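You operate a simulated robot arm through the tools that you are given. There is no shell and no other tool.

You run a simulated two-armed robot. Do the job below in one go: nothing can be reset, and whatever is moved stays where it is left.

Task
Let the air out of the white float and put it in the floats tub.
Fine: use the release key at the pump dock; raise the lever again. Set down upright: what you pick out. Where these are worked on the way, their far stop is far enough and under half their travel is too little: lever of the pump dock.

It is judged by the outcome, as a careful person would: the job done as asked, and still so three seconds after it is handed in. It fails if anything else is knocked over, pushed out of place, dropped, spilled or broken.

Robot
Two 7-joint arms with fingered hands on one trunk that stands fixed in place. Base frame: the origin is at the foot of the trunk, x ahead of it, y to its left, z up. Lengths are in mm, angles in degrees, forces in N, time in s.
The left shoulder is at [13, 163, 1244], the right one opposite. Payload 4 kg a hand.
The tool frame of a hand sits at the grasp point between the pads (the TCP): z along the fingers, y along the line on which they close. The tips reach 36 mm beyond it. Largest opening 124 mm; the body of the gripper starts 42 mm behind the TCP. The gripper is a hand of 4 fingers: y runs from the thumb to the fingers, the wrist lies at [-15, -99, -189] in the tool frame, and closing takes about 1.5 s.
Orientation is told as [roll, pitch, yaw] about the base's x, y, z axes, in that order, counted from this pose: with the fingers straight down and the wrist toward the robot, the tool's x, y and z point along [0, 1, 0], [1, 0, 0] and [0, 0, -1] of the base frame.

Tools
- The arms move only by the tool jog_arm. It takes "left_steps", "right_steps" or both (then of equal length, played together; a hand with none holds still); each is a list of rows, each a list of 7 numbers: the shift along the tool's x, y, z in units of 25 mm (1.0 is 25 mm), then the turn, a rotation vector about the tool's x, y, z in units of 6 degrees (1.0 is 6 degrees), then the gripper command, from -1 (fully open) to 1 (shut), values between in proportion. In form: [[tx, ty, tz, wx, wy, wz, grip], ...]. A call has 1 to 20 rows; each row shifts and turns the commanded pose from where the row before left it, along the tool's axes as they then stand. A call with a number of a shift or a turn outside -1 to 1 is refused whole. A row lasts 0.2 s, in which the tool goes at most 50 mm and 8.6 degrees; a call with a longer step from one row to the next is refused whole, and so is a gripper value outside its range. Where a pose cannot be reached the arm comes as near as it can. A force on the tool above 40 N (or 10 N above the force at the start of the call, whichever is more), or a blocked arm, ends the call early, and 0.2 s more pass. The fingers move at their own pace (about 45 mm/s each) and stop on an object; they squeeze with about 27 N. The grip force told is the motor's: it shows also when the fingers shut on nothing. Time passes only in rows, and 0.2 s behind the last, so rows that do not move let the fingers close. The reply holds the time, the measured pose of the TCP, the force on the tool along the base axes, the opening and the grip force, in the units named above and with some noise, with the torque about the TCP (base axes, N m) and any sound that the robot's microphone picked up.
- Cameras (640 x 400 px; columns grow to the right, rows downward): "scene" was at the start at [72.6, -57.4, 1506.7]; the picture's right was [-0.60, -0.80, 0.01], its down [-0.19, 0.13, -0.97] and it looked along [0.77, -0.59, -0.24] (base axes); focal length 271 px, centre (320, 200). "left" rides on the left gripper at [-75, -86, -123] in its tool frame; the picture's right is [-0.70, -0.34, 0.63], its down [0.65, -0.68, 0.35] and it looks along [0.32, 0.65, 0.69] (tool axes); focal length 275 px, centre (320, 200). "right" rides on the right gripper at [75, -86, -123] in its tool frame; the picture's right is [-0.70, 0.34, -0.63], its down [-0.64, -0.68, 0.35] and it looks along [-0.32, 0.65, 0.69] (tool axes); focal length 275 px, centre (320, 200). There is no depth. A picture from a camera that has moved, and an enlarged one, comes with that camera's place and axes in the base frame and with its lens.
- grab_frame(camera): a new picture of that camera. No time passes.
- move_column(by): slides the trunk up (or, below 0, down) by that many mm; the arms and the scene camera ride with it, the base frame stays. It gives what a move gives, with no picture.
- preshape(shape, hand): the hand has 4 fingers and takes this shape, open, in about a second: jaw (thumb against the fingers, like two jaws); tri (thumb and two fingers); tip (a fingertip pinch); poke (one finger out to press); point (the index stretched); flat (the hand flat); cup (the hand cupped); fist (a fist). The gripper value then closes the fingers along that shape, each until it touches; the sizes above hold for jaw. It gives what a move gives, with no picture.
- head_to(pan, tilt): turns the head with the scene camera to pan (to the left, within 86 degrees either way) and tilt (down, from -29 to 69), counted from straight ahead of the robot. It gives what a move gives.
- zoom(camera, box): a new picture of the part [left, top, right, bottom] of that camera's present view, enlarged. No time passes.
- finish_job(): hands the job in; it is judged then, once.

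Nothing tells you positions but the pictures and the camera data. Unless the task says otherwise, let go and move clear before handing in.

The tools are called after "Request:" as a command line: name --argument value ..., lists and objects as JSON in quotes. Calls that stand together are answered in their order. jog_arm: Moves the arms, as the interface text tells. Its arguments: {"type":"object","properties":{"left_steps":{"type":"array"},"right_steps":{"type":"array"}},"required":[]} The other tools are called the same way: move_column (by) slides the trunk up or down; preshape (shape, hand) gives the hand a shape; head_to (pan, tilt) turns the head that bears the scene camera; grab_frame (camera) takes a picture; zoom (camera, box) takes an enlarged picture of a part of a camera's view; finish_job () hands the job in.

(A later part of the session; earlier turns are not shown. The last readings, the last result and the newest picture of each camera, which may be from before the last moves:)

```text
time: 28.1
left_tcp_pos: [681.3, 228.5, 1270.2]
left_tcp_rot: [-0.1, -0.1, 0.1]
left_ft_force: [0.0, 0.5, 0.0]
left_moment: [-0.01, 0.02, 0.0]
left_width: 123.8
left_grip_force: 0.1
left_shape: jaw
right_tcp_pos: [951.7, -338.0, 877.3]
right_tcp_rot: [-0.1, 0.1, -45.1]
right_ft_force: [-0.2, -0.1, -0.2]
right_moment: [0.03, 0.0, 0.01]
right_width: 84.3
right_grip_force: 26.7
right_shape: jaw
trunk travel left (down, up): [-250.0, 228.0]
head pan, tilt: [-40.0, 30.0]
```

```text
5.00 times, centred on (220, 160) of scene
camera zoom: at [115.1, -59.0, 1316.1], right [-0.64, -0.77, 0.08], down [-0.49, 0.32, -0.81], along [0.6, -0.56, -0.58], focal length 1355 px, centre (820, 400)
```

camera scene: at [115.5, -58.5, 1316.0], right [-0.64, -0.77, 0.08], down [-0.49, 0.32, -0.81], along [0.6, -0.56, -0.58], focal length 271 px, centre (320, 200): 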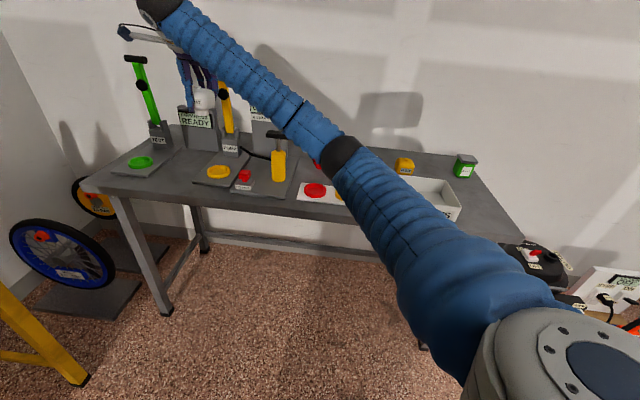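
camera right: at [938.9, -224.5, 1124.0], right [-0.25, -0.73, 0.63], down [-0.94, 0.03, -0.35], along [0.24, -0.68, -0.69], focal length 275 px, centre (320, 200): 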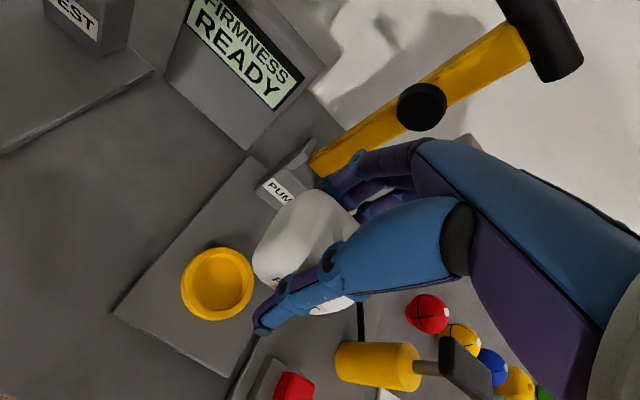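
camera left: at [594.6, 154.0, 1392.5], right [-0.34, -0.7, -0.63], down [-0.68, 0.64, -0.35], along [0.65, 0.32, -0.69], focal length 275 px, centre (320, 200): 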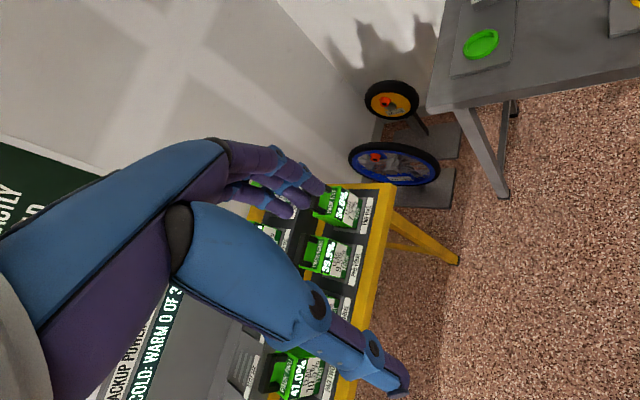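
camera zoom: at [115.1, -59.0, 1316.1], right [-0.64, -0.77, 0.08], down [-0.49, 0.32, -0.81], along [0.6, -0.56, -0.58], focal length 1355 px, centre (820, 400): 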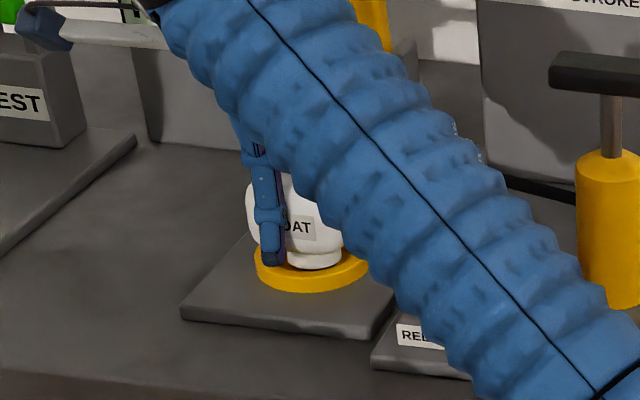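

Request:
jog_arm --right_steps '[[0, 0, 0.16, 0, 0, 0, 1], [0, 0, 0, 0, 0, 0, 1]]'

Request:
jog_arm --right_steps '[[0, 0, 0.12, 0, 0, 0, 1], [0, 0, 0, 0, 0, 0, 1]]'

Request:
zoom --camera "scene" --box '[180, 120, 260, 200]'

```text
time: 28.8
left_tcp_pos: [680.9, 229.2, 1272.4]
left_tcp_rot: [-0.1, -0.1, 0.2]
left_ft_force: [-0.4, -0.3, -0.2]
left_moment: [-0.01, 0.04, 0.01]
left_width: 123.9
left_grip_force: 0.0
left_shape: jaw
right_tcp_pos: [951.9, -339.5, 874.8]
right_tcp_rot: [-0.1, 0.0, -45.1]
right_ft_force: [0.0, 1.0, -1.2]
right_moment: [0.04, 0.01, 0.0]
right_width: 84.2
right_grip_force: 27.4
right_shape: jaw
trunk travel left (down, up): [-250.0, 228.0]
head pan, tilt: [-40.0, 30.0]
```

```text
time: 29.4
left_tcp_pos: [680.0, 229.5, 1271.4]
left_tcp_rot: [0.0, 0.0, 0.2]
left_ft_force: [0.0, -0.9, -0.2]
left_moment: [-0.03, 0.0, -0.01]
left_width: 123.5
left_grip_force: 0.1
left_shape: jaw
right_tcp_pos: [951.8, -338.5, 871.3]
right_tcp_rot: [0.0, -0.1, -44.9]
right_ft_force: [0.2, -0.4, 4.3]
right_moment: [-0.1, -0.07, 0.02]
right_width: 84.5
right_grip_force: 26.7
right_shape: jaw
trunk travel left (down, up): [-250.0, 228.0]
head pan, tilt: [-40.0, 30.0]
```

```text
5.00 times, centred on (220, 160) of scene
camera zoom: at [114.8, -59.0, 1316.2], right [-0.64, -0.77, 0.08], down [-0.49, 0.32, -0.81], along [0.6, -0.56, -0.58], focal length 1355 px, centre (820, 400)
```

zoom: 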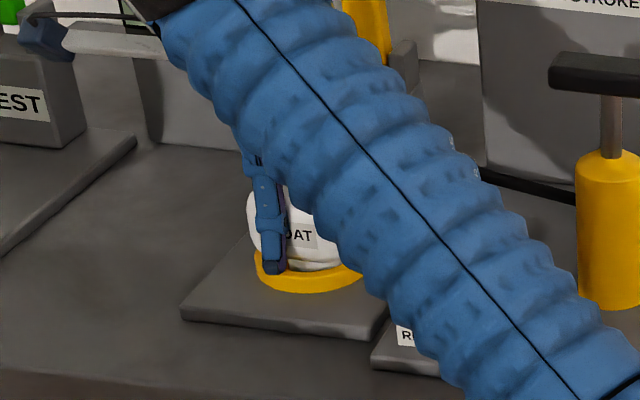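

Request:
jog_arm --right_steps '[[0, 0, 0.06, 0, 0, 0, 1], [0, 0, 0, 0, 0, 0, 1]]'

Request:
grab_frame --camera "right"

Request:
zoom --camera "scene" --box '[190, 145, 240, 185]'

```text
time: 29.9
left_tcp_pos: [680.3, 229.7, 1270.7]
left_tcp_rot: [0.0, -0.1, 0.0]
left_ft_force: [0.7, -0.3, -0.1]
left_moment: [-0.03, -0.02, -0.01]
left_width: 123.7
left_grip_force: 0.1
left_shape: jaw
right_tcp_pos: [951.2, -338.7, 872.1]
right_tcp_rot: [0.1, -0.1, -45.0]
right_ft_force: [1.0, -0.7, 12.9]
right_moment: [-0.29, -0.27, 0.02]
right_width: 84.4
right_grip_force: 26.9
right_shape: jaw
trunk travel left (down, up): [-250.0, 228.0]
head pan, tilt: [-40.0, 30.0]
```

```text
taken
camera right: at [941.9, -225.1, 994.5], right [-0.26, -0.73, 0.63], down [-0.94, 0.03, -0.35], along [0.24, -0.68, -0.69], focal length 275 px, centre (320, 200)
```

right: 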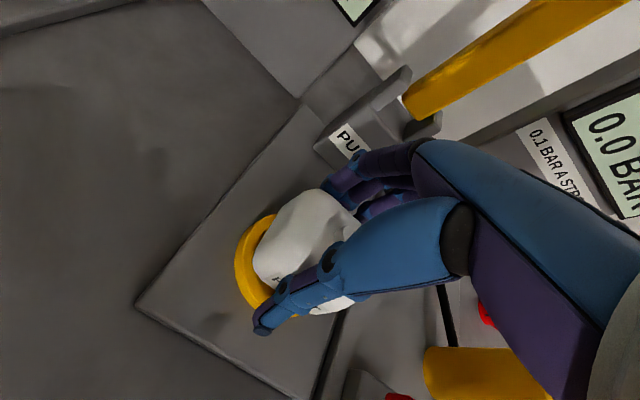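

```text
10.00 times, centred on (215, 165) of scene
camera zoom: at [113.9, -58.6, 1316.4], right [-0.64, -0.77, 0.08], down [-0.49, 0.32, -0.81], along [0.6, -0.56, -0.58], focal length 2711 px, centre (1370, 550)
```

zoom: 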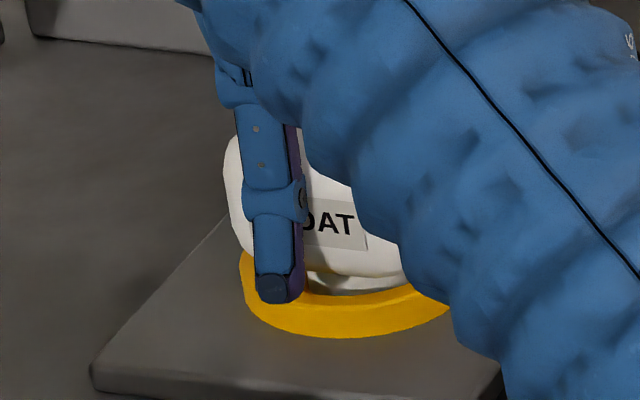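

Contact at TCP z≈872 with a moment pointing to the far side of the cup, so the foot may be catching the far rim. I'll lift a little and inspect closely.

Request:
jog_arm --right_steps '[[0, 0, -0.4, 0, 0, 0, 1], [0, 0, 0, 0, 0, 0, 1]]'

Request:
zoom --camera "scene" --box '[190, 145, 240, 185]'

Request:
zoom --camera "right" --box '[210, 170, 370, 350]'

Request:
grab_frame --camera "left"

```text
time: 30.6
left_tcp_pos: [680.6, 228.5, 1271.0]
left_tcp_rot: [0.0, 0.0, 0.0]
left_ft_force: [0.4, -0.5, -0.4]
left_moment: [0.01, -0.02, 0.01]
left_width: 123.8
left_grip_force: 0.0
left_shape: jaw
right_tcp_pos: [951.9, -339.3, 878.6]
right_tcp_rot: [-0.1, 0.1, -45.0]
right_ft_force: [-0.2, 0.3, -0.4]
right_moment: [0.0, -0.02, -0.02]
right_width: 84.2
right_grip_force: 27.2
right_shape: jaw
trunk travel left (down, up): [-250.0, 228.0]
head pan, tilt: [-40.0, 30.0]
```

```text
10.00 times, centred on (215, 165) of scene
camera zoom: at [115.0, -59.2, 1316.0], right [-0.64, -0.77, 0.08], down [-0.49, 0.32, -0.81], along [0.6, -0.56, -0.58], focal length 2711 px, centre (1370, 550)
```

zoom: 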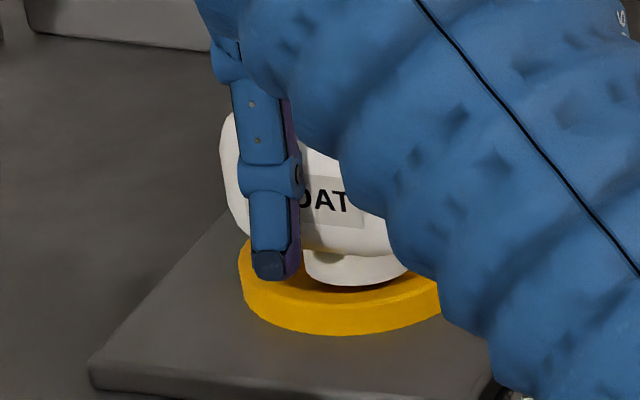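

```text
2.22 times, centred on (290, 260) of right
camera zoom: at [942.8, -225.6, 1001.9], right [-0.25, -0.73, 0.63], down [-0.94, 0.03, -0.34], along [0.23, -0.68, -0.69], focal length 612 px, centre (387, 67)
```

zoom: 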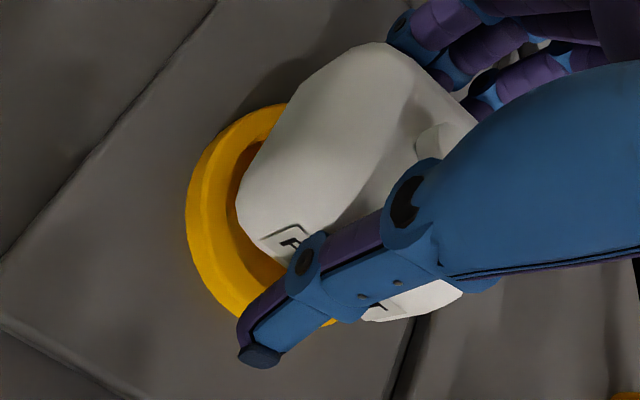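

```text
taken
camera left: at [593.8, 153.5, 1392.9], right [-0.34, -0.7, -0.63], down [-0.68, 0.64, -0.35], along [0.65, 0.32, -0.69], focal length 275 px, centre (320, 200)
```

left: 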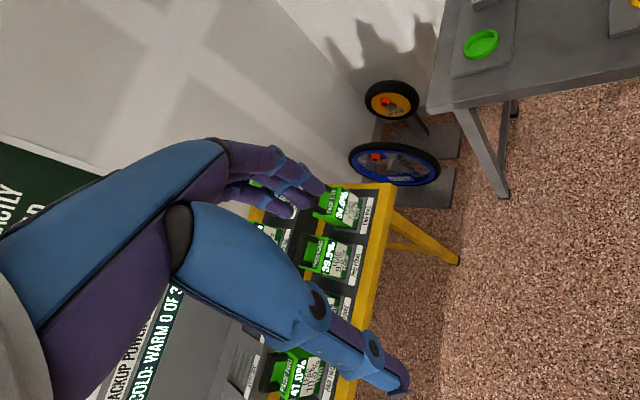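

The image geometry shows the foot was inside the rim and touching the cup floor (slight tilt). I'll lower again gently to contact and release.

Request:
jog_arm --right_steps '[[0.06, 0, 0.13, 0, 0, 0, 1], [0, 0, 0.12, 0, 0, 0, 1], [0, 0, 0, 0, 0, 0, 1]]'

Request:
zoom --camera "scene" --box '[190, 145, 240, 185]'

```text
time: 31.4
left_tcp_pos: [680.1, 228.2, 1270.2]
left_tcp_rot: [0.0, 0.1, 0.0]
left_ft_force: [0.2, 0.2, 0.0]
left_moment: [0.0, 0.0, -0.01]
left_width: 123.6
left_grip_force: 0.1
left_shape: jaw
right_tcp_pos: [953.4, -338.0, 872.3]
right_tcp_rot: [0.0, 0.0, -45.0]
right_ft_force: [0.0, -0.7, -0.3]
right_moment: [0.03, 0.02, -0.01]
right_width: 84.4
right_grip_force: 27.3
right_shape: jaw
trunk travel left (down, up): [-250.0, 228.0]
head pan, tilt: [-40.0, 30.0]
```

```text
10.00 times, centred on (215, 165) of scene
camera zoom: at [115.1, -59.0, 1316.1], right [-0.64, -0.77, 0.08], down [-0.49, 0.32, -0.81], along [0.6, -0.56, -0.58], focal length 2711 px, centre (1370, 550)
```

zoom: 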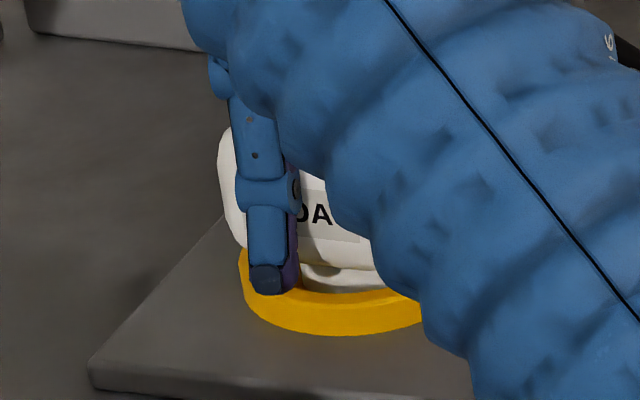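

Request:
jog_arm --right_steps '[[0, 0, 0.08, 0, 0, 0, 1], [0, 0, 0, 0, 0, 0, 1]]'

```text
time: 31.9
left_tcp_pos: [680.9, 228.9, 1271.3]
left_tcp_rot: [0.1, -0.1, 0.1]
left_ft_force: [0.2, 0.4, -0.2]
left_moment: [-0.01, -0.01, 0.01]
left_width: 123.7
left_grip_force: 0.2
left_shape: jaw
right_tcp_pos: [953.3, -337.7, 871.7]
right_tcp_rot: [0.0, 0.0, -45.0]
right_ft_force: [0.2, -0.7, 2.5]
right_moment: [-0.1, -0.08, -0.01]
right_width: 84.4
right_grip_force: 26.8
right_shape: jaw
trunk travel left (down, up): [-250.0, 228.0]
head pan, tilt: [-40.0, 30.0]
```

Contact remains biased to the far side, and the camera evidence suggests the float sits ~6 mm too far from me. I'll lift slightly, shift 5.5 mm nearer, and lower again.

Request:
jog_arm --right_steps '[[0, 0, -0.2, 0, 0, 0, 1], [0, -0.22, 0, 0, 0, 0, 1], [0, 0, 0.16, 0, 0, 0, 1], [0, 0, 0, 0, 0, 0, 1]]'

Request:
jog_arm --right_steps '[[0, 0, 0.07, 0, 0, 0, 1], [0, 0, 0, 0, 0, 0, 1]]'

```text
time: 33.0
left_tcp_pos: [681.2, 229.0, 1271.3]
left_tcp_rot: [0.1, -0.1, 0.1]
left_ft_force: [-0.3, -0.3, 0.0]
left_moment: [-0.01, 0.02, 0.03]
left_width: 123.7
left_grip_force: 0.1
left_shape: jaw
right_tcp_pos: [949.2, -334.5, 871.6]
right_tcp_rot: [0.0, 0.0, -45.0]
right_ft_force: [0.2, 0.2, 1.8]
right_moment: [-0.07, -0.04, 0.0]
right_width: 84.3
right_grip_force: 26.9
right_shape: jaw
trunk travel left (down, up): [-250.0, 228.0]
head pan, tilt: [-40.0, 30.0]
```

```text
time: 33.5
left_tcp_pos: [680.2, 228.2, 1271.3]
left_tcp_rot: [0.0, 0.1, 0.1]
left_ft_force: [0.4, 0.6, -0.4]
left_moment: [0.02, 0.02, 0.01]
left_width: 123.6
left_grip_force: 0.1
left_shape: jaw
right_tcp_pos: [949.7, -332.7, 872.0]
right_tcp_rot: [-0.1, -0.1, -45.1]
right_ft_force: [0.3, -1.7, 8.1]
right_moment: [-0.27, -0.17, 0.0]
right_width: 84.6
right_grip_force: 27.2
right_shape: jaw
trunk travel left (down, up): [-250.0, 228.0]
head pan, tilt: [-40.0, 30.0]
```

Request:
zoom --camera "scene" --box '[190, 145, 240, 185]'

Request:
zoom --camera "right" --box '[210, 170, 370, 350]'

```text
10.00 times, centred on (215, 165) of scene
camera zoom: at [114.4, -58.9, 1316.2], right [-0.64, -0.77, 0.08], down [-0.49, 0.32, -0.81], along [0.6, -0.56, -0.58], focal length 2711 px, centre (1370, 550)
```

zoom: 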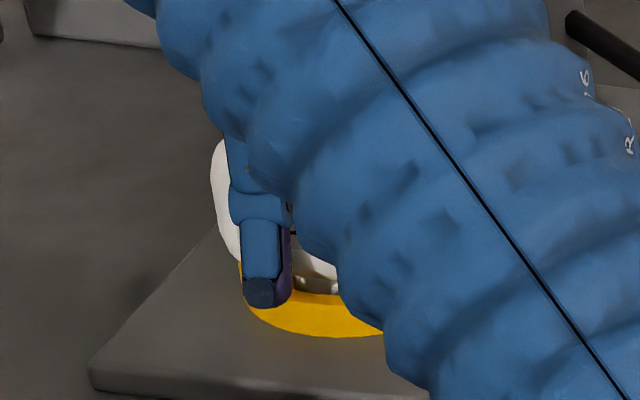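

```text
2.22 times, centred on (290, 260) of right
camera zoom: at [940.0, -220.2, 994.8], right [-0.26, -0.73, 0.63], down [-0.94, 0.03, -0.35], along [0.24, -0.68, -0.69], focal length 612 px, centre (387, 67)
```

zoom: 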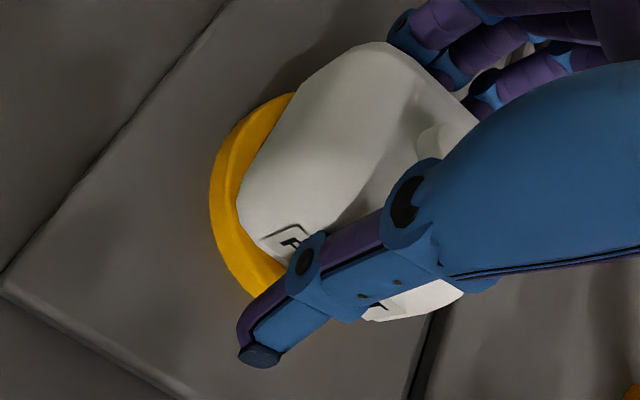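

The contact point stayed fixed relative to the hand, so it is likely the fingertips on the rim while the foot hangs inside the cup. I'll back up 2 mm, recentre by 4 mm, and release there so the float settles the last couple of mm.

Request:
jog_arm --right_steps '[[0, 0, -0.13, 0, 0, 0, 1], [0, 0.16, 0, 0, 0, 0, 1], [0, 0, 0, 0, 0, 0, 1]]'

Request:
jog_arm --right_steps '[[0, 0, 0, 0, 0, 0, -0.3], [0, 0, 0, 0, 0, 0, -0.3], [0, 0, 0, 0, 0, 0, -0.5], [0, 0, 0, 0, 0, 0, -0.8], [0, 0, 0, 0, 0, 0, -1], [0, 0, 0, 0, 0, 0, -1], [0, 0, 0, 0, 0, 0, -1]]'

Request:
grab_frame --camera "right"

Request:
zoom --camera "scene" --box '[180, 120, 260, 200]'

```text
time: 34.4
left_tcp_pos: [680.5, 229.1, 1270.7]
left_tcp_rot: [0.0, 0.0, 0.1]
left_ft_force: [0.0, -0.2, 0.5]
left_moment: [0.01, -0.02, -0.01]
left_width: 123.6
left_grip_force: 0.0
left_shape: jaw
right_tcp_pos: [953.1, -336.6, 873.4]
right_tcp_rot: [0.1, 0.1, -45.0]
right_ft_force: [-0.2, 0.1, -0.6]
right_moment: [0.03, -0.04, 0.0]
right_width: 84.5
right_grip_force: 26.9
right_shape: jaw
trunk travel left (down, up): [-250.0, 228.0]
head pan, tilt: [-40.0, 30.0]
```

```text
time: 36.0
left_tcp_pos: [681.6, 227.0, 1270.1]
left_tcp_rot: [0.0, 0.0, 0.1]
left_ft_force: [-0.7, -1.0, 0.3]
left_moment: [0.01, 0.01, -0.01]
left_width: 123.7
left_grip_force: 0.1
left_shape: jaw
right_tcp_pos: [953.2, -336.3, 873.1]
right_tcp_rot: [0.0, 0.0, -45.0]
right_ft_force: [-0.5, 0.6, 0.3]
right_moment: [0.01, 0.04, 0.03]
right_width: 123.5
right_grip_force: 0.0
right_shape: jaw
trunk travel left (down, up): [-250.0, 228.0]
head pan, tilt: [-40.0, 30.0]
```

```text
taken
camera right: at [943.5, -223.0, 996.9], right [-0.25, -0.73, 0.63], down [-0.94, 0.03, -0.35], along [0.24, -0.68, -0.69], focal length 275 px, centre (320, 200)
```

right: 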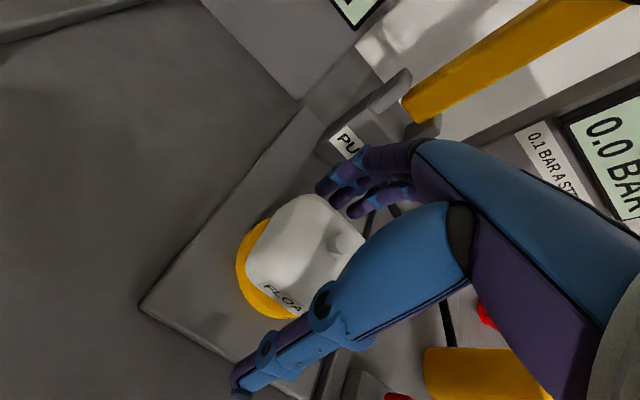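

```text
5.00 times, centred on (220, 160) of scene
camera zoom: at [115.1, -59.0, 1316.0], right [-0.64, -0.77, 0.08], down [-0.49, 0.32, -0.81], along [0.6, -0.56, -0.58], focal length 1355 px, centre (820, 400)
```

zoom: 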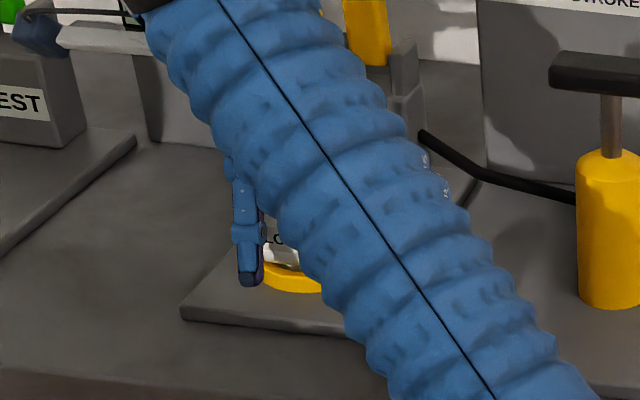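

Released; the float appears to be sitting in the cup. I'll raise the hand straight up and check.

Request:
jog_arm --right_steps '[[0, 0, -0.5, 0, 0, 0, -1], [0, 0, -1, 0, 0, 0, -1], [0, 0, -1, 0, 0, 0, -1], [0, 0, -1, 0, 0, 0, -1], [0, 0, -1, 0, 0, 0, -1], [0, 0, -0.6, 0, 0, 0, -1], [0, 0, 0, 0, 0, 0, -1]]'

Request:
grab_frame --camera "right"

Request:
zoom --camera "scene" --box '[180, 120, 260, 200]'

```text
time: 37.5
left_tcp_pos: [680.3, 228.8, 1270.7]
left_tcp_rot: [0.0, 0.0, 0.1]
left_ft_force: [0.3, -0.5, 0.8]
left_moment: [0.01, 0.0, 0.02]
left_width: 123.6
left_grip_force: 0.0
left_shape: jaw
right_tcp_pos: [951.6, -336.1, 999.9]
right_tcp_rot: [0.0, 0.1, -45.0]
right_ft_force: [0.7, 0.1, 0.2]
right_moment: [-0.01, 0.01, 0.01]
right_width: 123.6
right_grip_force: 0.1
right_shape: jaw
trunk travel left (down, up): [-250.0, 228.0]
head pan, tilt: [-40.0, 30.0]
```

```text
taken
camera right: at [942.9, -223.7, 1122.9], right [-0.25, -0.73, 0.63], down [-0.94, 0.03, -0.35], along [0.24, -0.68, -0.69], focal length 275 px, centre (320, 200)
```

right: 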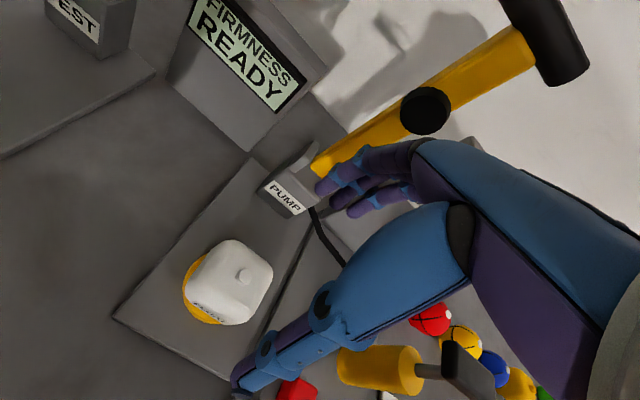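

```text
5.00 times, centred on (220, 160) of scene
camera zoom: at [115.2, -59.2, 1316.0], right [-0.64, -0.77, 0.08], down [-0.49, 0.32, -0.81], along [0.6, -0.56, -0.58], focal length 1355 px, centre (820, 400)
```

zoom: 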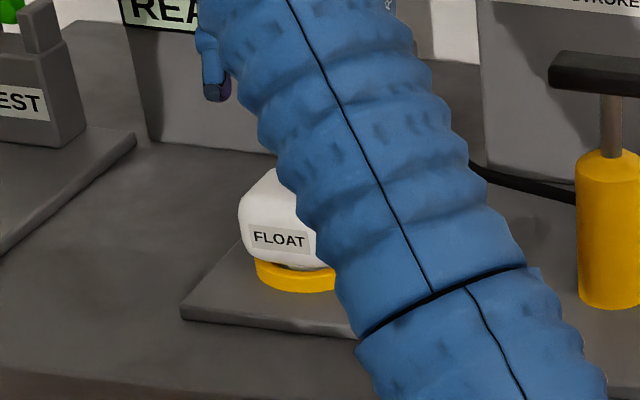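

The float sits upright in the dock cup. Next the lever: I'll tilt the hand 45° forward with a ~50 mm opening to cage its T-bar (fingers over the top/back, thumb below).

Request:
jog_arm --right_steps '[[0, -0.6, -0.8, 0, 0, 0, 0.2], [0, -0.6, -0.8, 0, 0, 0, 0.2], [0, 0, 0, -0.9375, 0, 0, 0.2], [0, 0, 0, -0.9375, 0, 0, 0.2], [0, 0, 0, -0.9375, 0, 0, 0.2], [0, 0, 0, -0.9375, 0, 0, 0.2], [0, 0, 0, -0.9375, 0, 0, 0.2], [0, 0, 0, -0.9375, 0, 0, 0.2], [0, 0, 0, -0.9375, 0, 0, 0.2], [0, 0, 0, -0.9375, 0, 0, 0.2], [0, 0, 0, 0, 0, 0, 0.2]]'

Request:
grab_frame --camera "right"

Request:
grab_frame --camera "scene"

```text
time: 40.0
left_tcp_pos: [681.2, 229.0, 1271.3]
left_tcp_rot: [0.0, 0.0, 0.1]
left_ft_force: [-0.1, 0.9, -0.1]
left_moment: [0.0, 0.01, -0.01]
left_width: 123.3
left_grip_force: 0.0
left_shape: jaw
right_tcp_pos: [930.8, -315.7, 1042.2]
right_tcp_rot: [0.1, -45.1, -45.1]
right_ft_force: [-0.4, -0.3, -1.1]
right_moment: [-0.01, 0.0, 0.01]
right_width: 49.9
right_grip_force: 0.1
right_shape: jaw
trunk travel left (down, up): [-250.0, 228.0]
head pan, tilt: [-40.0, 30.0]
```

```text
taken
camera right: at [878.3, -158.5, 1068.1], right [-0.64, -0.34, 0.69], down [-0.62, -0.29, -0.73], along [0.45, -0.89, -0.03], focal length 275 px, centre (320, 200)
```

right: 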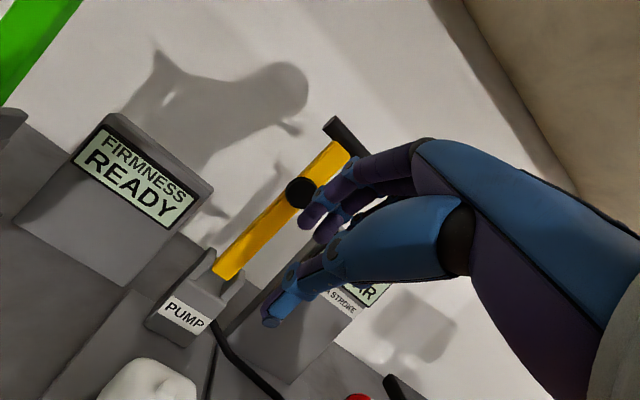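

```text
taken
camera scene: at [115.0, -59.0, 1316.1], right [-0.64, -0.77, 0.08], down [-0.49, 0.32, -0.81], along [0.6, -0.56, -0.58], focal length 271 px, centre (320, 200)
```

scene: 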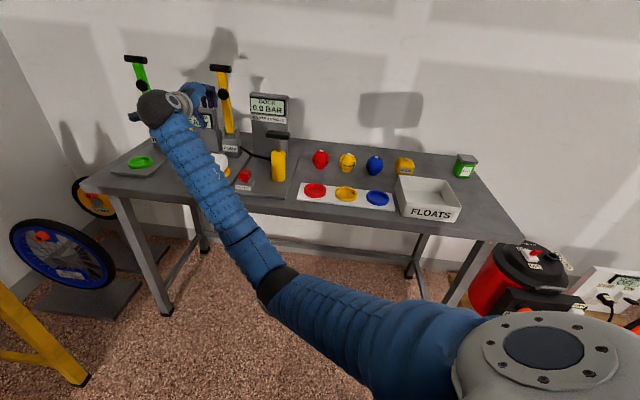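

Tilt is right and the T-bar projects where I estimated ([1045, −436, 1129]). Moving to a pre-approach point above and in front of it.

Request:
jog_arm --right_steps '[[-0.022, 0.99, -0.332, 0, 0, 0, 0.2], [-0.022, 0.99, -0.332, 0, 0, 0, 0.2], [-0.022, 0.99, -0.332, 0, 0, 0, 0.2], [-0.022, 0.99, -0.332, 0, 0, 0, 0.2], [-0.022, 0.99, -0.332, 0, 0, 0, 0.2], [-0.022, 0.99, -0.332, 0, 0, 0, 0.2], [-0.022, 0.99, -0.332, 0, 0, 0, 0.2], [0, 0, 0, 0, 0, 0, 0.2]]'

Request:
grab_frame --camera "right"

Request:
zoom --camera "scene" --box '[130, 20, 290, 140]'

```text
time: 41.8
left_tcp_pos: [681.1, 229.0, 1269.8]
left_tcp_rot: [0.0, 0.0, 0.1]
left_ft_force: [0.9, 0.1, 0.0]
left_moment: [-0.01, -0.02, -0.01]
left_width: 123.8
left_grip_force: 0.0
left_shape: jaw
right_tcp_pos: [989.1, -375.1, 1205.5]
right_tcp_rot: [-0.1, -44.9, -45.0]
right_ft_force: [0.5, -0.3, 0.9]
right_moment: [-0.03, -0.04, 0.03]
right_width: 49.7
right_grip_force: 0.1
right_shape: jaw
trunk travel left (down, up): [-250.0, 228.0]
head pan, tilt: [-40.0, 30.0]
```

```text
taken
camera right: at [935.8, -219.0, 1232.6], right [-0.64, -0.34, 0.69], down [-0.62, -0.29, -0.73], along [0.45, -0.89, -0.03], focal length 275 px, centre (320, 200)
```

right: 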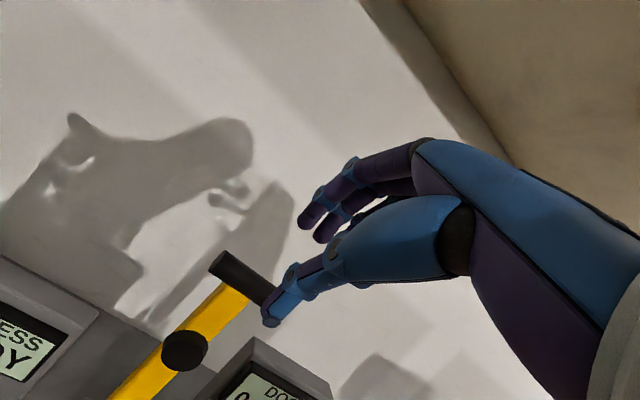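

```text
3.33 times, centred on (210, 80) of scene
camera zoom: at [115.4, -59.0, 1315.9], right [-0.64, -0.77, 0.08], down [-0.49, 0.32, -0.81], along [0.6, -0.56, -0.58], focal length 904 px, centre (687, 600)
```

zoom: 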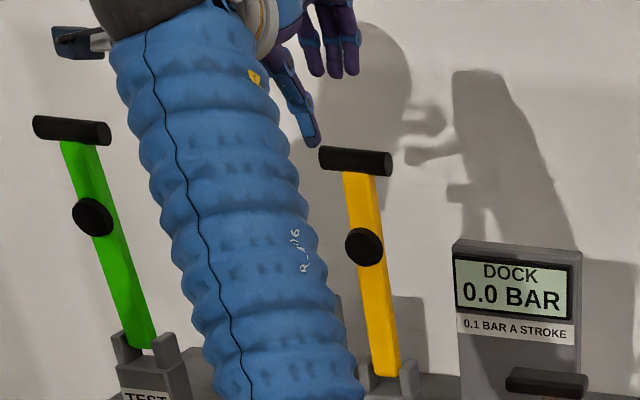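

Request:
jog_arm --right_steps '[[-0.03, 0, 0.8, 0, 0, 0, 0.2], [-0.03, 0, 0.8, 0, 0, 0, 0.2], [-0.03, 0, 0.8, 0, 0, 0, 0.2], [0, 0, 0, 0, 0, 0, 0.2]]'

Request:
grab_frame --camera "right"

Request:
zoom --camera "scene" --box '[160, 30, 260, 110]'

```text
time: 42.8
left_tcp_pos: [680.7, 229.9, 1270.8]
left_tcp_rot: [-0.1, 0.0, 0.0]
left_ft_force: [-0.6, 0.6, -0.4]
left_moment: [0.0, -0.04, 0.0]
left_width: 123.8
left_grip_force: 0.0
left_shape: jaw
right_tcp_pos: [1016.4, -405.6, 1163.8]
right_tcp_rot: [0.0, -45.0, -45.0]
right_ft_force: [-0.6, -0.3, 0.0]
right_moment: [0.02, 0.0, -0.01]
right_width: 49.8
right_grip_force: 0.1
right_shape: jaw
trunk travel left (down, up): [-250.0, 228.0]
head pan, tilt: [-40.0, 30.0]
```

```text
taken
camera right: at [962.8, -249.8, 1189.8], right [-0.64, -0.34, 0.69], down [-0.62, -0.29, -0.73], along [0.45, -0.89, -0.03], focal length 275 px, centre (320, 200)
```

right: 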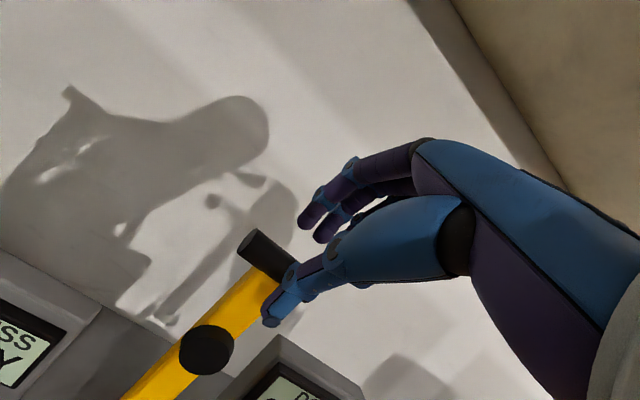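

```text
5.00 times, centred on (210, 70) of scene
camera zoom: at [114.8, -58.7, 1316.1], right [-0.64, -0.77, 0.08], down [-0.49, 0.32, -0.81], along [0.6, -0.56, -0.58], focal length 1355 px, centre (870, 850)
```

zoom: 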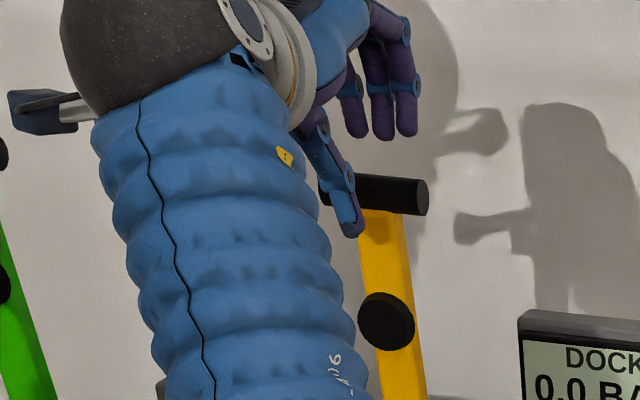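

Request:
jog_arm --right_steps '[[0, 0, 0.6, 0, 0, 0, 0.2], [0, 0, 0.6, 0, 0, 0, 0.2], [0, 0, 0, 0, 0, 0, 0.2]]'

Request:
grab_frame --camera "right"

Request:
zoom --camera "scene" --box '[160, 30, 260, 110]'

```text
time: 43.5
left_tcp_pos: [681.6, 229.1, 1270.3]
left_tcp_rot: [0.0, 0.1, 0.1]
left_ft_force: [0.0, 0.3, 0.2]
left_moment: [-0.01, 0.0, 0.0]
left_width: 123.6
left_grip_force: 0.0
left_shape: jaw
right_tcp_pos: [1029.9, -421.5, 1141.9]
right_tcp_rot: [0.0, -45.0, -45.0]
right_ft_force: [0.6, -0.1, 0.8]
right_moment: [0.03, 0.01, -0.01]
right_width: 49.5
right_grip_force: 0.1
right_shape: jaw
trunk travel left (down, up): [-250.0, 228.0]
head pan, tilt: [-40.0, 30.0]
```

```text
taken
camera right: at [977.3, -264.7, 1167.6], right [-0.64, -0.34, 0.69], down [-0.62, -0.29, -0.73], along [0.45, -0.89, -0.03], focal length 275 px, centre (320, 200)
```

right: 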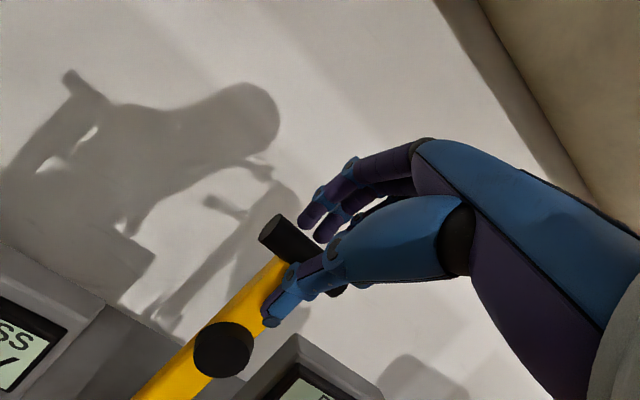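

```text
5.00 times, centred on (210, 70) of scene
camera zoom: at [115.0, -58.8, 1316.1], right [-0.64, -0.77, 0.08], down [-0.49, 0.32, -0.81], along [0.6, -0.56, -0.58], focal length 1355 px, centre (870, 850)
```

zoom: 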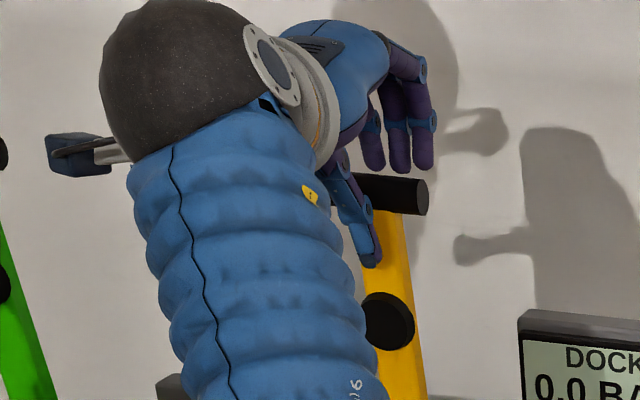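

The T-bar is caged. I'll take up the gap and begin pulling the lever forward along its arc, checking after the first ~25°.

Request:
jog_arm --right_steps '[[0, -0.42, 0, 0, 0, 0, 0.2], [0, -0.599, -0.502, 0, 0, 0, 0.2], [0, -0.64, -0.448, 0, 0, 0, 0.2], [0, -0.677, -0.391, 0, 0, 0, 0.2], [0, -0.708, -0.33, 0, 0, 0, 0.2], [0, 0, 0, 0, 0, 0, 0.2]]'

Request:
grab_frame --camera "right"

Request:
zoom --camera "scene" --box '[130, 30, 290, 150]'

```text
time: 45.0
left_tcp_pos: [680.8, 228.9, 1271.9]
left_tcp_rot: [0.0, -0.1, 0.1]
left_ft_force: [0.2, -0.8, 0.1]
left_moment: [0.02, -0.03, -0.04]
left_width: 123.4
left_grip_force: 0.1
left_shape: jaw
right_tcp_pos: [971.4, -365.0, 1117.5]
right_tcp_rot: [0.0, -44.9, -45.0]
right_ft_force: [0.5, -0.1, -0.2]
right_moment: [0.02, 0.0, -0.02]
right_width: 49.8
right_grip_force: 0.0
right_shape: jaw
trunk travel left (down, up): [-250.0, 228.0]
head pan, tilt: [-40.0, 30.0]
```

```text
taken
camera right: at [917.8, -206.9, 1143.7], right [-0.64, -0.34, 0.69], down [-0.62, -0.29, -0.73], along [0.45, -0.89, -0.03], focal length 275 px, centre (320, 200)
```

right: 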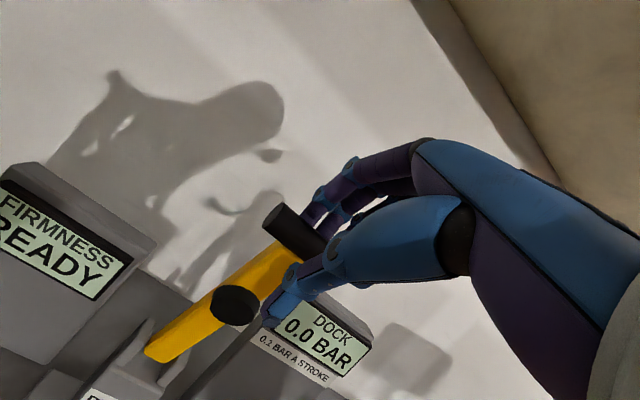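

```text
3.33 times, centred on (210, 90) of scene
camera zoom: at [115.1, -59.2, 1316.1], right [-0.64, -0.77, 0.08], down [-0.49, 0.32, -0.81], along [0.6, -0.56, -0.58], focal length 904 px, centre (687, 567)
```

zoom: 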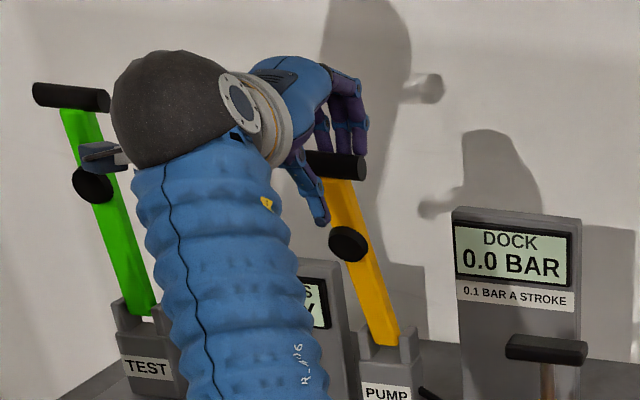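

The lever follows with almost no force. Continuing along the arc.

Request:
jog_arm --right_steps '[[0, -0.734, -0.267, 0, 0, 0, 0.2], [0, -0.755, -0.202, 0, 0, 0, 0.2], [0, -0.77, -0.136, 0, 0, 0, 0.2], [0, -0.779, -0.068, 0, 0, 0, 0.2], [0, -0.782, 0, 0, 0, 0, 0.2], [0, -0.779, 0.068, 0, 0, 0, 0.2], [0, -0.77, 0.136, 0, 0, 0, 0.2], [0, 0, 0, 0, 0, 0, 0.2]]'

Request:
grab_frame --camera "right"

Request:
zoom --camera "scene" --box '[130, 70, 290, 190]'

```text
time: 46.8
left_tcp_pos: [680.3, 227.9, 1272.0]
left_tcp_rot: [0.0, -0.1, 0.1]
left_ft_force: [-0.5, 0.6, -0.3]
left_moment: [-0.01, 0.01, 0.03]
left_width: 124.0
left_grip_force: 0.0
left_shape: jaw
right_tcp_pos: [896.2, -289.1, 1029.0]
right_tcp_rot: [0.0, -45.0, -45.0]
right_ft_force: [-0.4, 0.0, -0.7]
right_moment: [-0.03, -0.02, 0.0]
right_width: 49.8
right_grip_force: 0.1
right_shape: jaw
trunk travel left (down, up): [-250.0, 228.0]
head pan, tilt: [-40.0, 30.0]
```

```text
taken
camera right: at [843.0, -132.6, 1056.5], right [-0.64, -0.34, 0.69], down [-0.62, -0.29, -0.73], along [0.45, -0.89, -0.03], focal length 275 px, centre (320, 200)
```

right: 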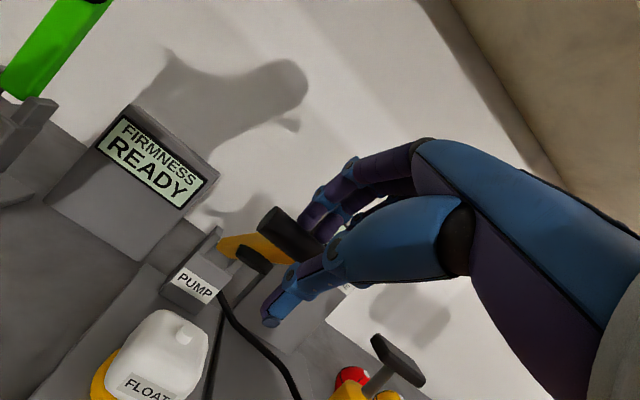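

```text
3.33 times, centred on (210, 130) of scene
camera zoom: at [115.0, -59.0, 1316.1], right [-0.64, -0.77, 0.08], down [-0.49, 0.32, -0.81], along [0.6, -0.56, -0.58], focal length 904 px, centre (687, 433)
```

zoom: 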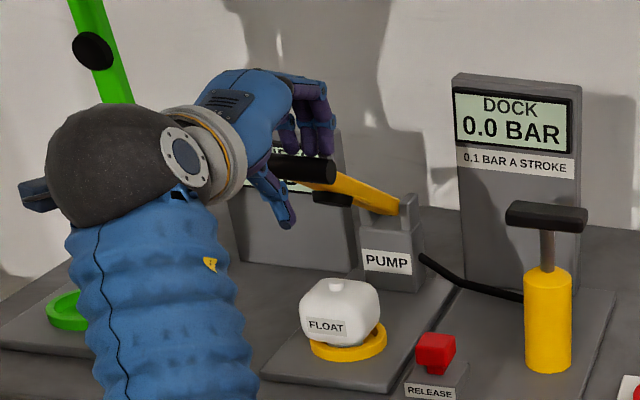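

Request:
jog_arm --right_steps '[[0, -0.755, 0.202, 0, 0, 0, 0.2], [0, -0.734, 0.267, 0, 0, 0, 0.2], [0, -0.708, 0.33, 0, 0, 0, 0.2], [0, 0, 0, 0, 0, 0, 0.2]]'

Request:
grab_frame --camera "right"

Request:
zoom --camera "scene" --box '[130, 70, 290, 190]'

```text
time: 47.8
left_tcp_pos: [680.3, 228.6, 1269.4]
left_tcp_rot: [0.0, 0.1, 0.1]
left_ft_force: [0.7, 0.5, 0.0]
left_moment: [0.03, -0.01, 0.0]
left_width: 123.7
left_grip_force: 0.1
left_shape: jaw
right_tcp_pos: [879.5, -280.4, 985.6]
right_tcp_rot: [0.2, -45.7, -45.6]
right_ft_force: [0.8, 0.0, 0.1]
right_moment: [0.0, 0.01, 0.0]
right_width: 49.8
right_grip_force: 0.1
right_shape: jaw
trunk travel left (down, up): [-250.0, 228.0]
head pan, tilt: [-40.0, 30.0]
```

```text
taken
camera right: at [827.1, -122.9, 1011.0], right [-0.65, -0.33, 0.68], down [-0.62, -0.29, -0.73], along [0.44, -0.9, -0.02], focal length 275 px, centre (320, 200)
```

right: 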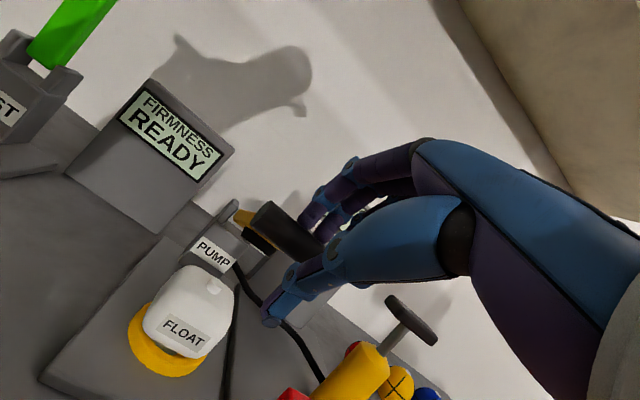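

```text
3.33 times, centred on (210, 130) of scene
camera zoom: at [115.0, -58.7, 1316.1], right [-0.64, -0.77, 0.08], down [-0.49, 0.32, -0.81], along [0.6, -0.56, -0.58], focal length 904 px, centre (687, 433)
```

zoom: 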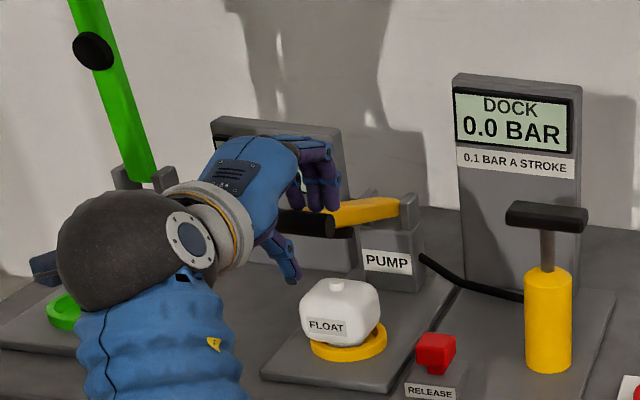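

The lever is at about 70°, but the arm pose is lagging slightly (probably a wrist limit at this tilt). I'll bring the tool more upright as I continue pressing down.

Request:
jog_arm --right_steps '[[0, 0, 0, 0.8, 0, 0, 0.2], [0, 0, 0, 0.8, 0, 0, 0.2], [0, 0, 0, 0.8, 0, 0, 0.2], [0, 0, 0, 0, 0, 0, 0.2]]'

Request:
grab_frame --camera "right"

Request:
zoom --camera "scene" --box '[130, 70, 290, 190]'

```text
time: 48.8
left_tcp_pos: [681.1, 228.9, 1270.7]
left_tcp_rot: [0.0, 0.1, 0.0]
left_ft_force: [-0.9, -0.2, -0.6]
left_moment: [-0.01, 0.01, 0.0]
left_width: 123.7
left_grip_force: 0.1
left_shape: jaw
right_tcp_pos: [878.7, -296.7, 981.4]
right_tcp_rot: [-1.3, -31.8, -45.7]
right_ft_force: [0.0, 0.3, 0.3]
right_moment: [0.0, 0.0, -0.03]
right_width: 49.7
right_grip_force: 0.1
right_shape: jaw
trunk travel left (down, up): [-250.0, 228.0]
head pan, tilt: [-40.0, 30.0]
```

```text
taken
camera right: at [837.6, -144.5, 1039.1], right [-0.53, -0.43, 0.73], down [-0.75, -0.17, -0.64], along [0.4, -0.88, -0.24], focal length 275 px, centre (320, 200)
```

right: 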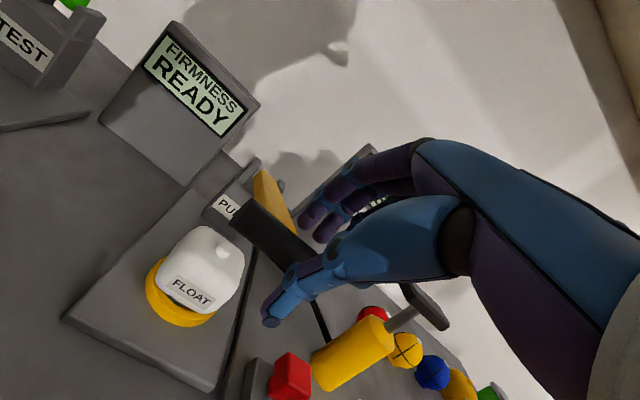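

```text
3.33 times, centred on (210, 130) of scene
camera zoom: at [115.1, -59.0, 1316.0], right [-0.64, -0.77, 0.08], down [-0.49, 0.32, -0.81], along [0.6, -0.56, -0.58], focal length 904 px, centre (687, 433)
```

zoom: 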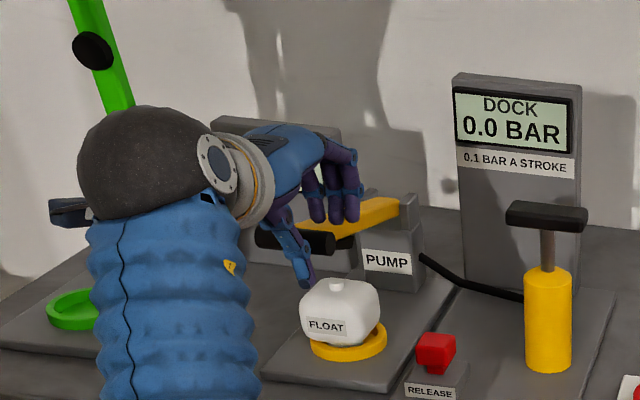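

The hand drifts because it is turned 45° relative to the forearm here. I'll withdraw from the T-bar along the fingers, then reorient with less yaw and press the lever down from above.

Request:
jog_arm --right_steps '[[0, 0.1, -0.6, 0, 0, 0, 0.2], [0, 0, -0.9, 0, 0, 0, 0.2], [0, 0, -0.9, 0, 0, 0, 0.2], [0, 0, -0.9, 0, 0, 0, 0.2], [0, 0, 0, 0, 0, 0, 0.2]]'

Request:
grab_frame --camera "right"

Request:
zoom --camera "scene" --box '[130, 70, 290, 190]'

```text
time: 50.0
left_tcp_pos: [680.8, 228.2, 1271.2]
left_tcp_rot: [0.0, 0.1, 0.1]
left_ft_force: [-0.6, -0.7, 0.0]
left_moment: [-0.02, -0.01, -0.01]
left_width: 123.8
left_grip_force: 0.1
left_shape: jaw
right_tcp_pos: [851.7, -253.1, 1052.2]
right_tcp_rot: [-0.4, -30.9, -45.3]
right_ft_force: [-0.1, 0.0, -0.7]
right_moment: [-0.04, 0.01, 0.02]
right_width: 49.6
right_grip_force: 0.0
right_shape: jaw
trunk travel left (down, up): [-250.0, 228.0]
head pan, tilt: [-40.0, 30.0]
```

```text
taken
camera right: at [808.8, -104.4, 1112.8], right [-0.52, -0.46, 0.72], down [-0.75, -0.16, -0.64], along [0.41, -0.87, -0.26], focal length 275 px, centre (320, 200)
```

right: 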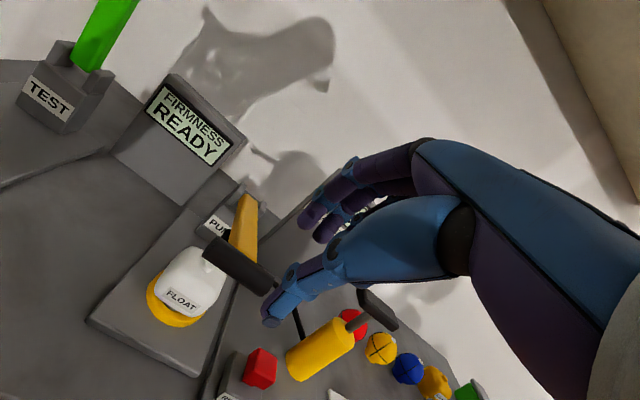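

```text
3.33 times, centred on (210, 130) of scene
camera zoom: at [115.3, -59.0, 1316.0], right [-0.64, -0.77, 0.08], down [-0.49, 0.32, -0.81], along [0.6, -0.56, -0.58], focal length 904 px, centre (687, 433)
```

zoom: 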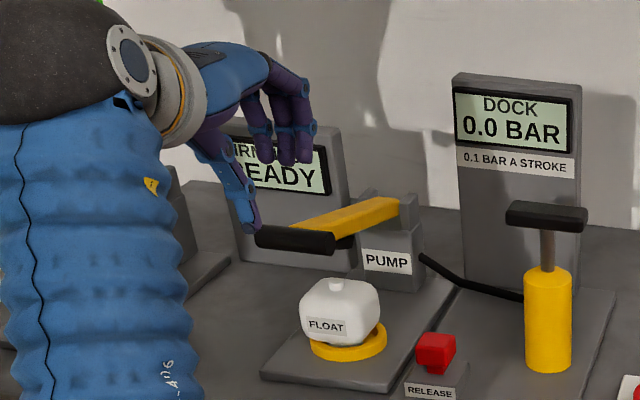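

The lever holds its position at about 78°. I'll make the hand vertical with fingers closed and press the T-bar (now at about [904, −296, 960]) down from above.

Request:
jog_arm --right_steps '[[0, 0, 0, 0.86, 0, 0, 0.6], [0, 0, 0, 0.86, 0, 0, 1], [0, 0, 0, 0.86, 0, 0, 1], [0, 0, 0, 0.86, 0, 0, 1], [0, 0, 0, 0.86, 0, 0, 1], [0, 0, 0, 0.86, 0, 0, 1], [0, 0, 0, 0, 0, -0.83, 1], [0, 0, 0, 0, 0, -0.83, 1], [0, 0, 0, 0, 0, -0.83, 1], [0, 0, 0, 0, 0, 0, 1]]'

Request:
grab_frame --camera "right"

Request:
zoom --camera "scene" --box '[130, 70, 290, 190]'

```text
time: 52.1
left_tcp_pos: [681.8, 228.7, 1270.9]
left_tcp_rot: [0.0, 0.0, 0.2]
left_ft_force: [-1.2, 0.5, -0.3]
left_moment: [0.01, 0.01, -0.02]
left_width: 123.8
left_grip_force: 0.1
left_shape: jaw
right_tcp_pos: [853.5, -244.7, 1050.6]
right_tcp_rot: [0.1, 0.4, -30.0]
right_ft_force: [0.3, -0.1, -0.5]
right_moment: [0.03, -0.02, 0.0]
right_width: 0.3
right_grip_force: 27.0
right_shape: jaw
trunk travel left (down, up): [-250.0, 228.0]
head pan, tilt: [-40.0, 30.0]
```

```text
taken
camera right: at [814.7, -137.6, 1174.0], right [-0.05, -0.77, 0.63], down [-0.91, -0.22, -0.34], along [0.4, -0.59, -0.7], focal length 275 px, centre (320, 200)
```

right: 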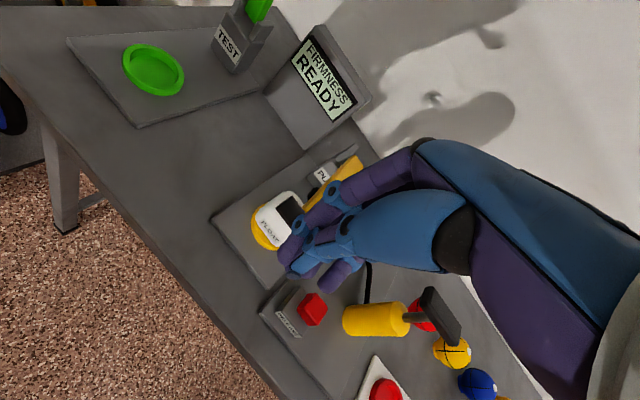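

```text
3.33 times, centred on (210, 130) of scene
camera zoom: at [115.1, -58.8, 1316.1], right [-0.64, -0.77, 0.08], down [-0.49, 0.32, -0.81], along [0.6, -0.56, -0.58], focal length 904 px, centre (687, 433)
```

zoom: 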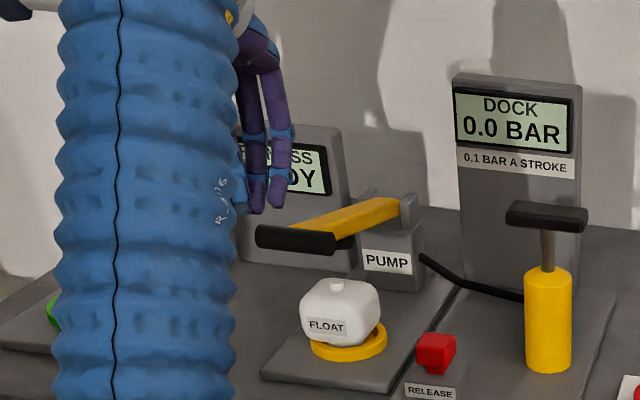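

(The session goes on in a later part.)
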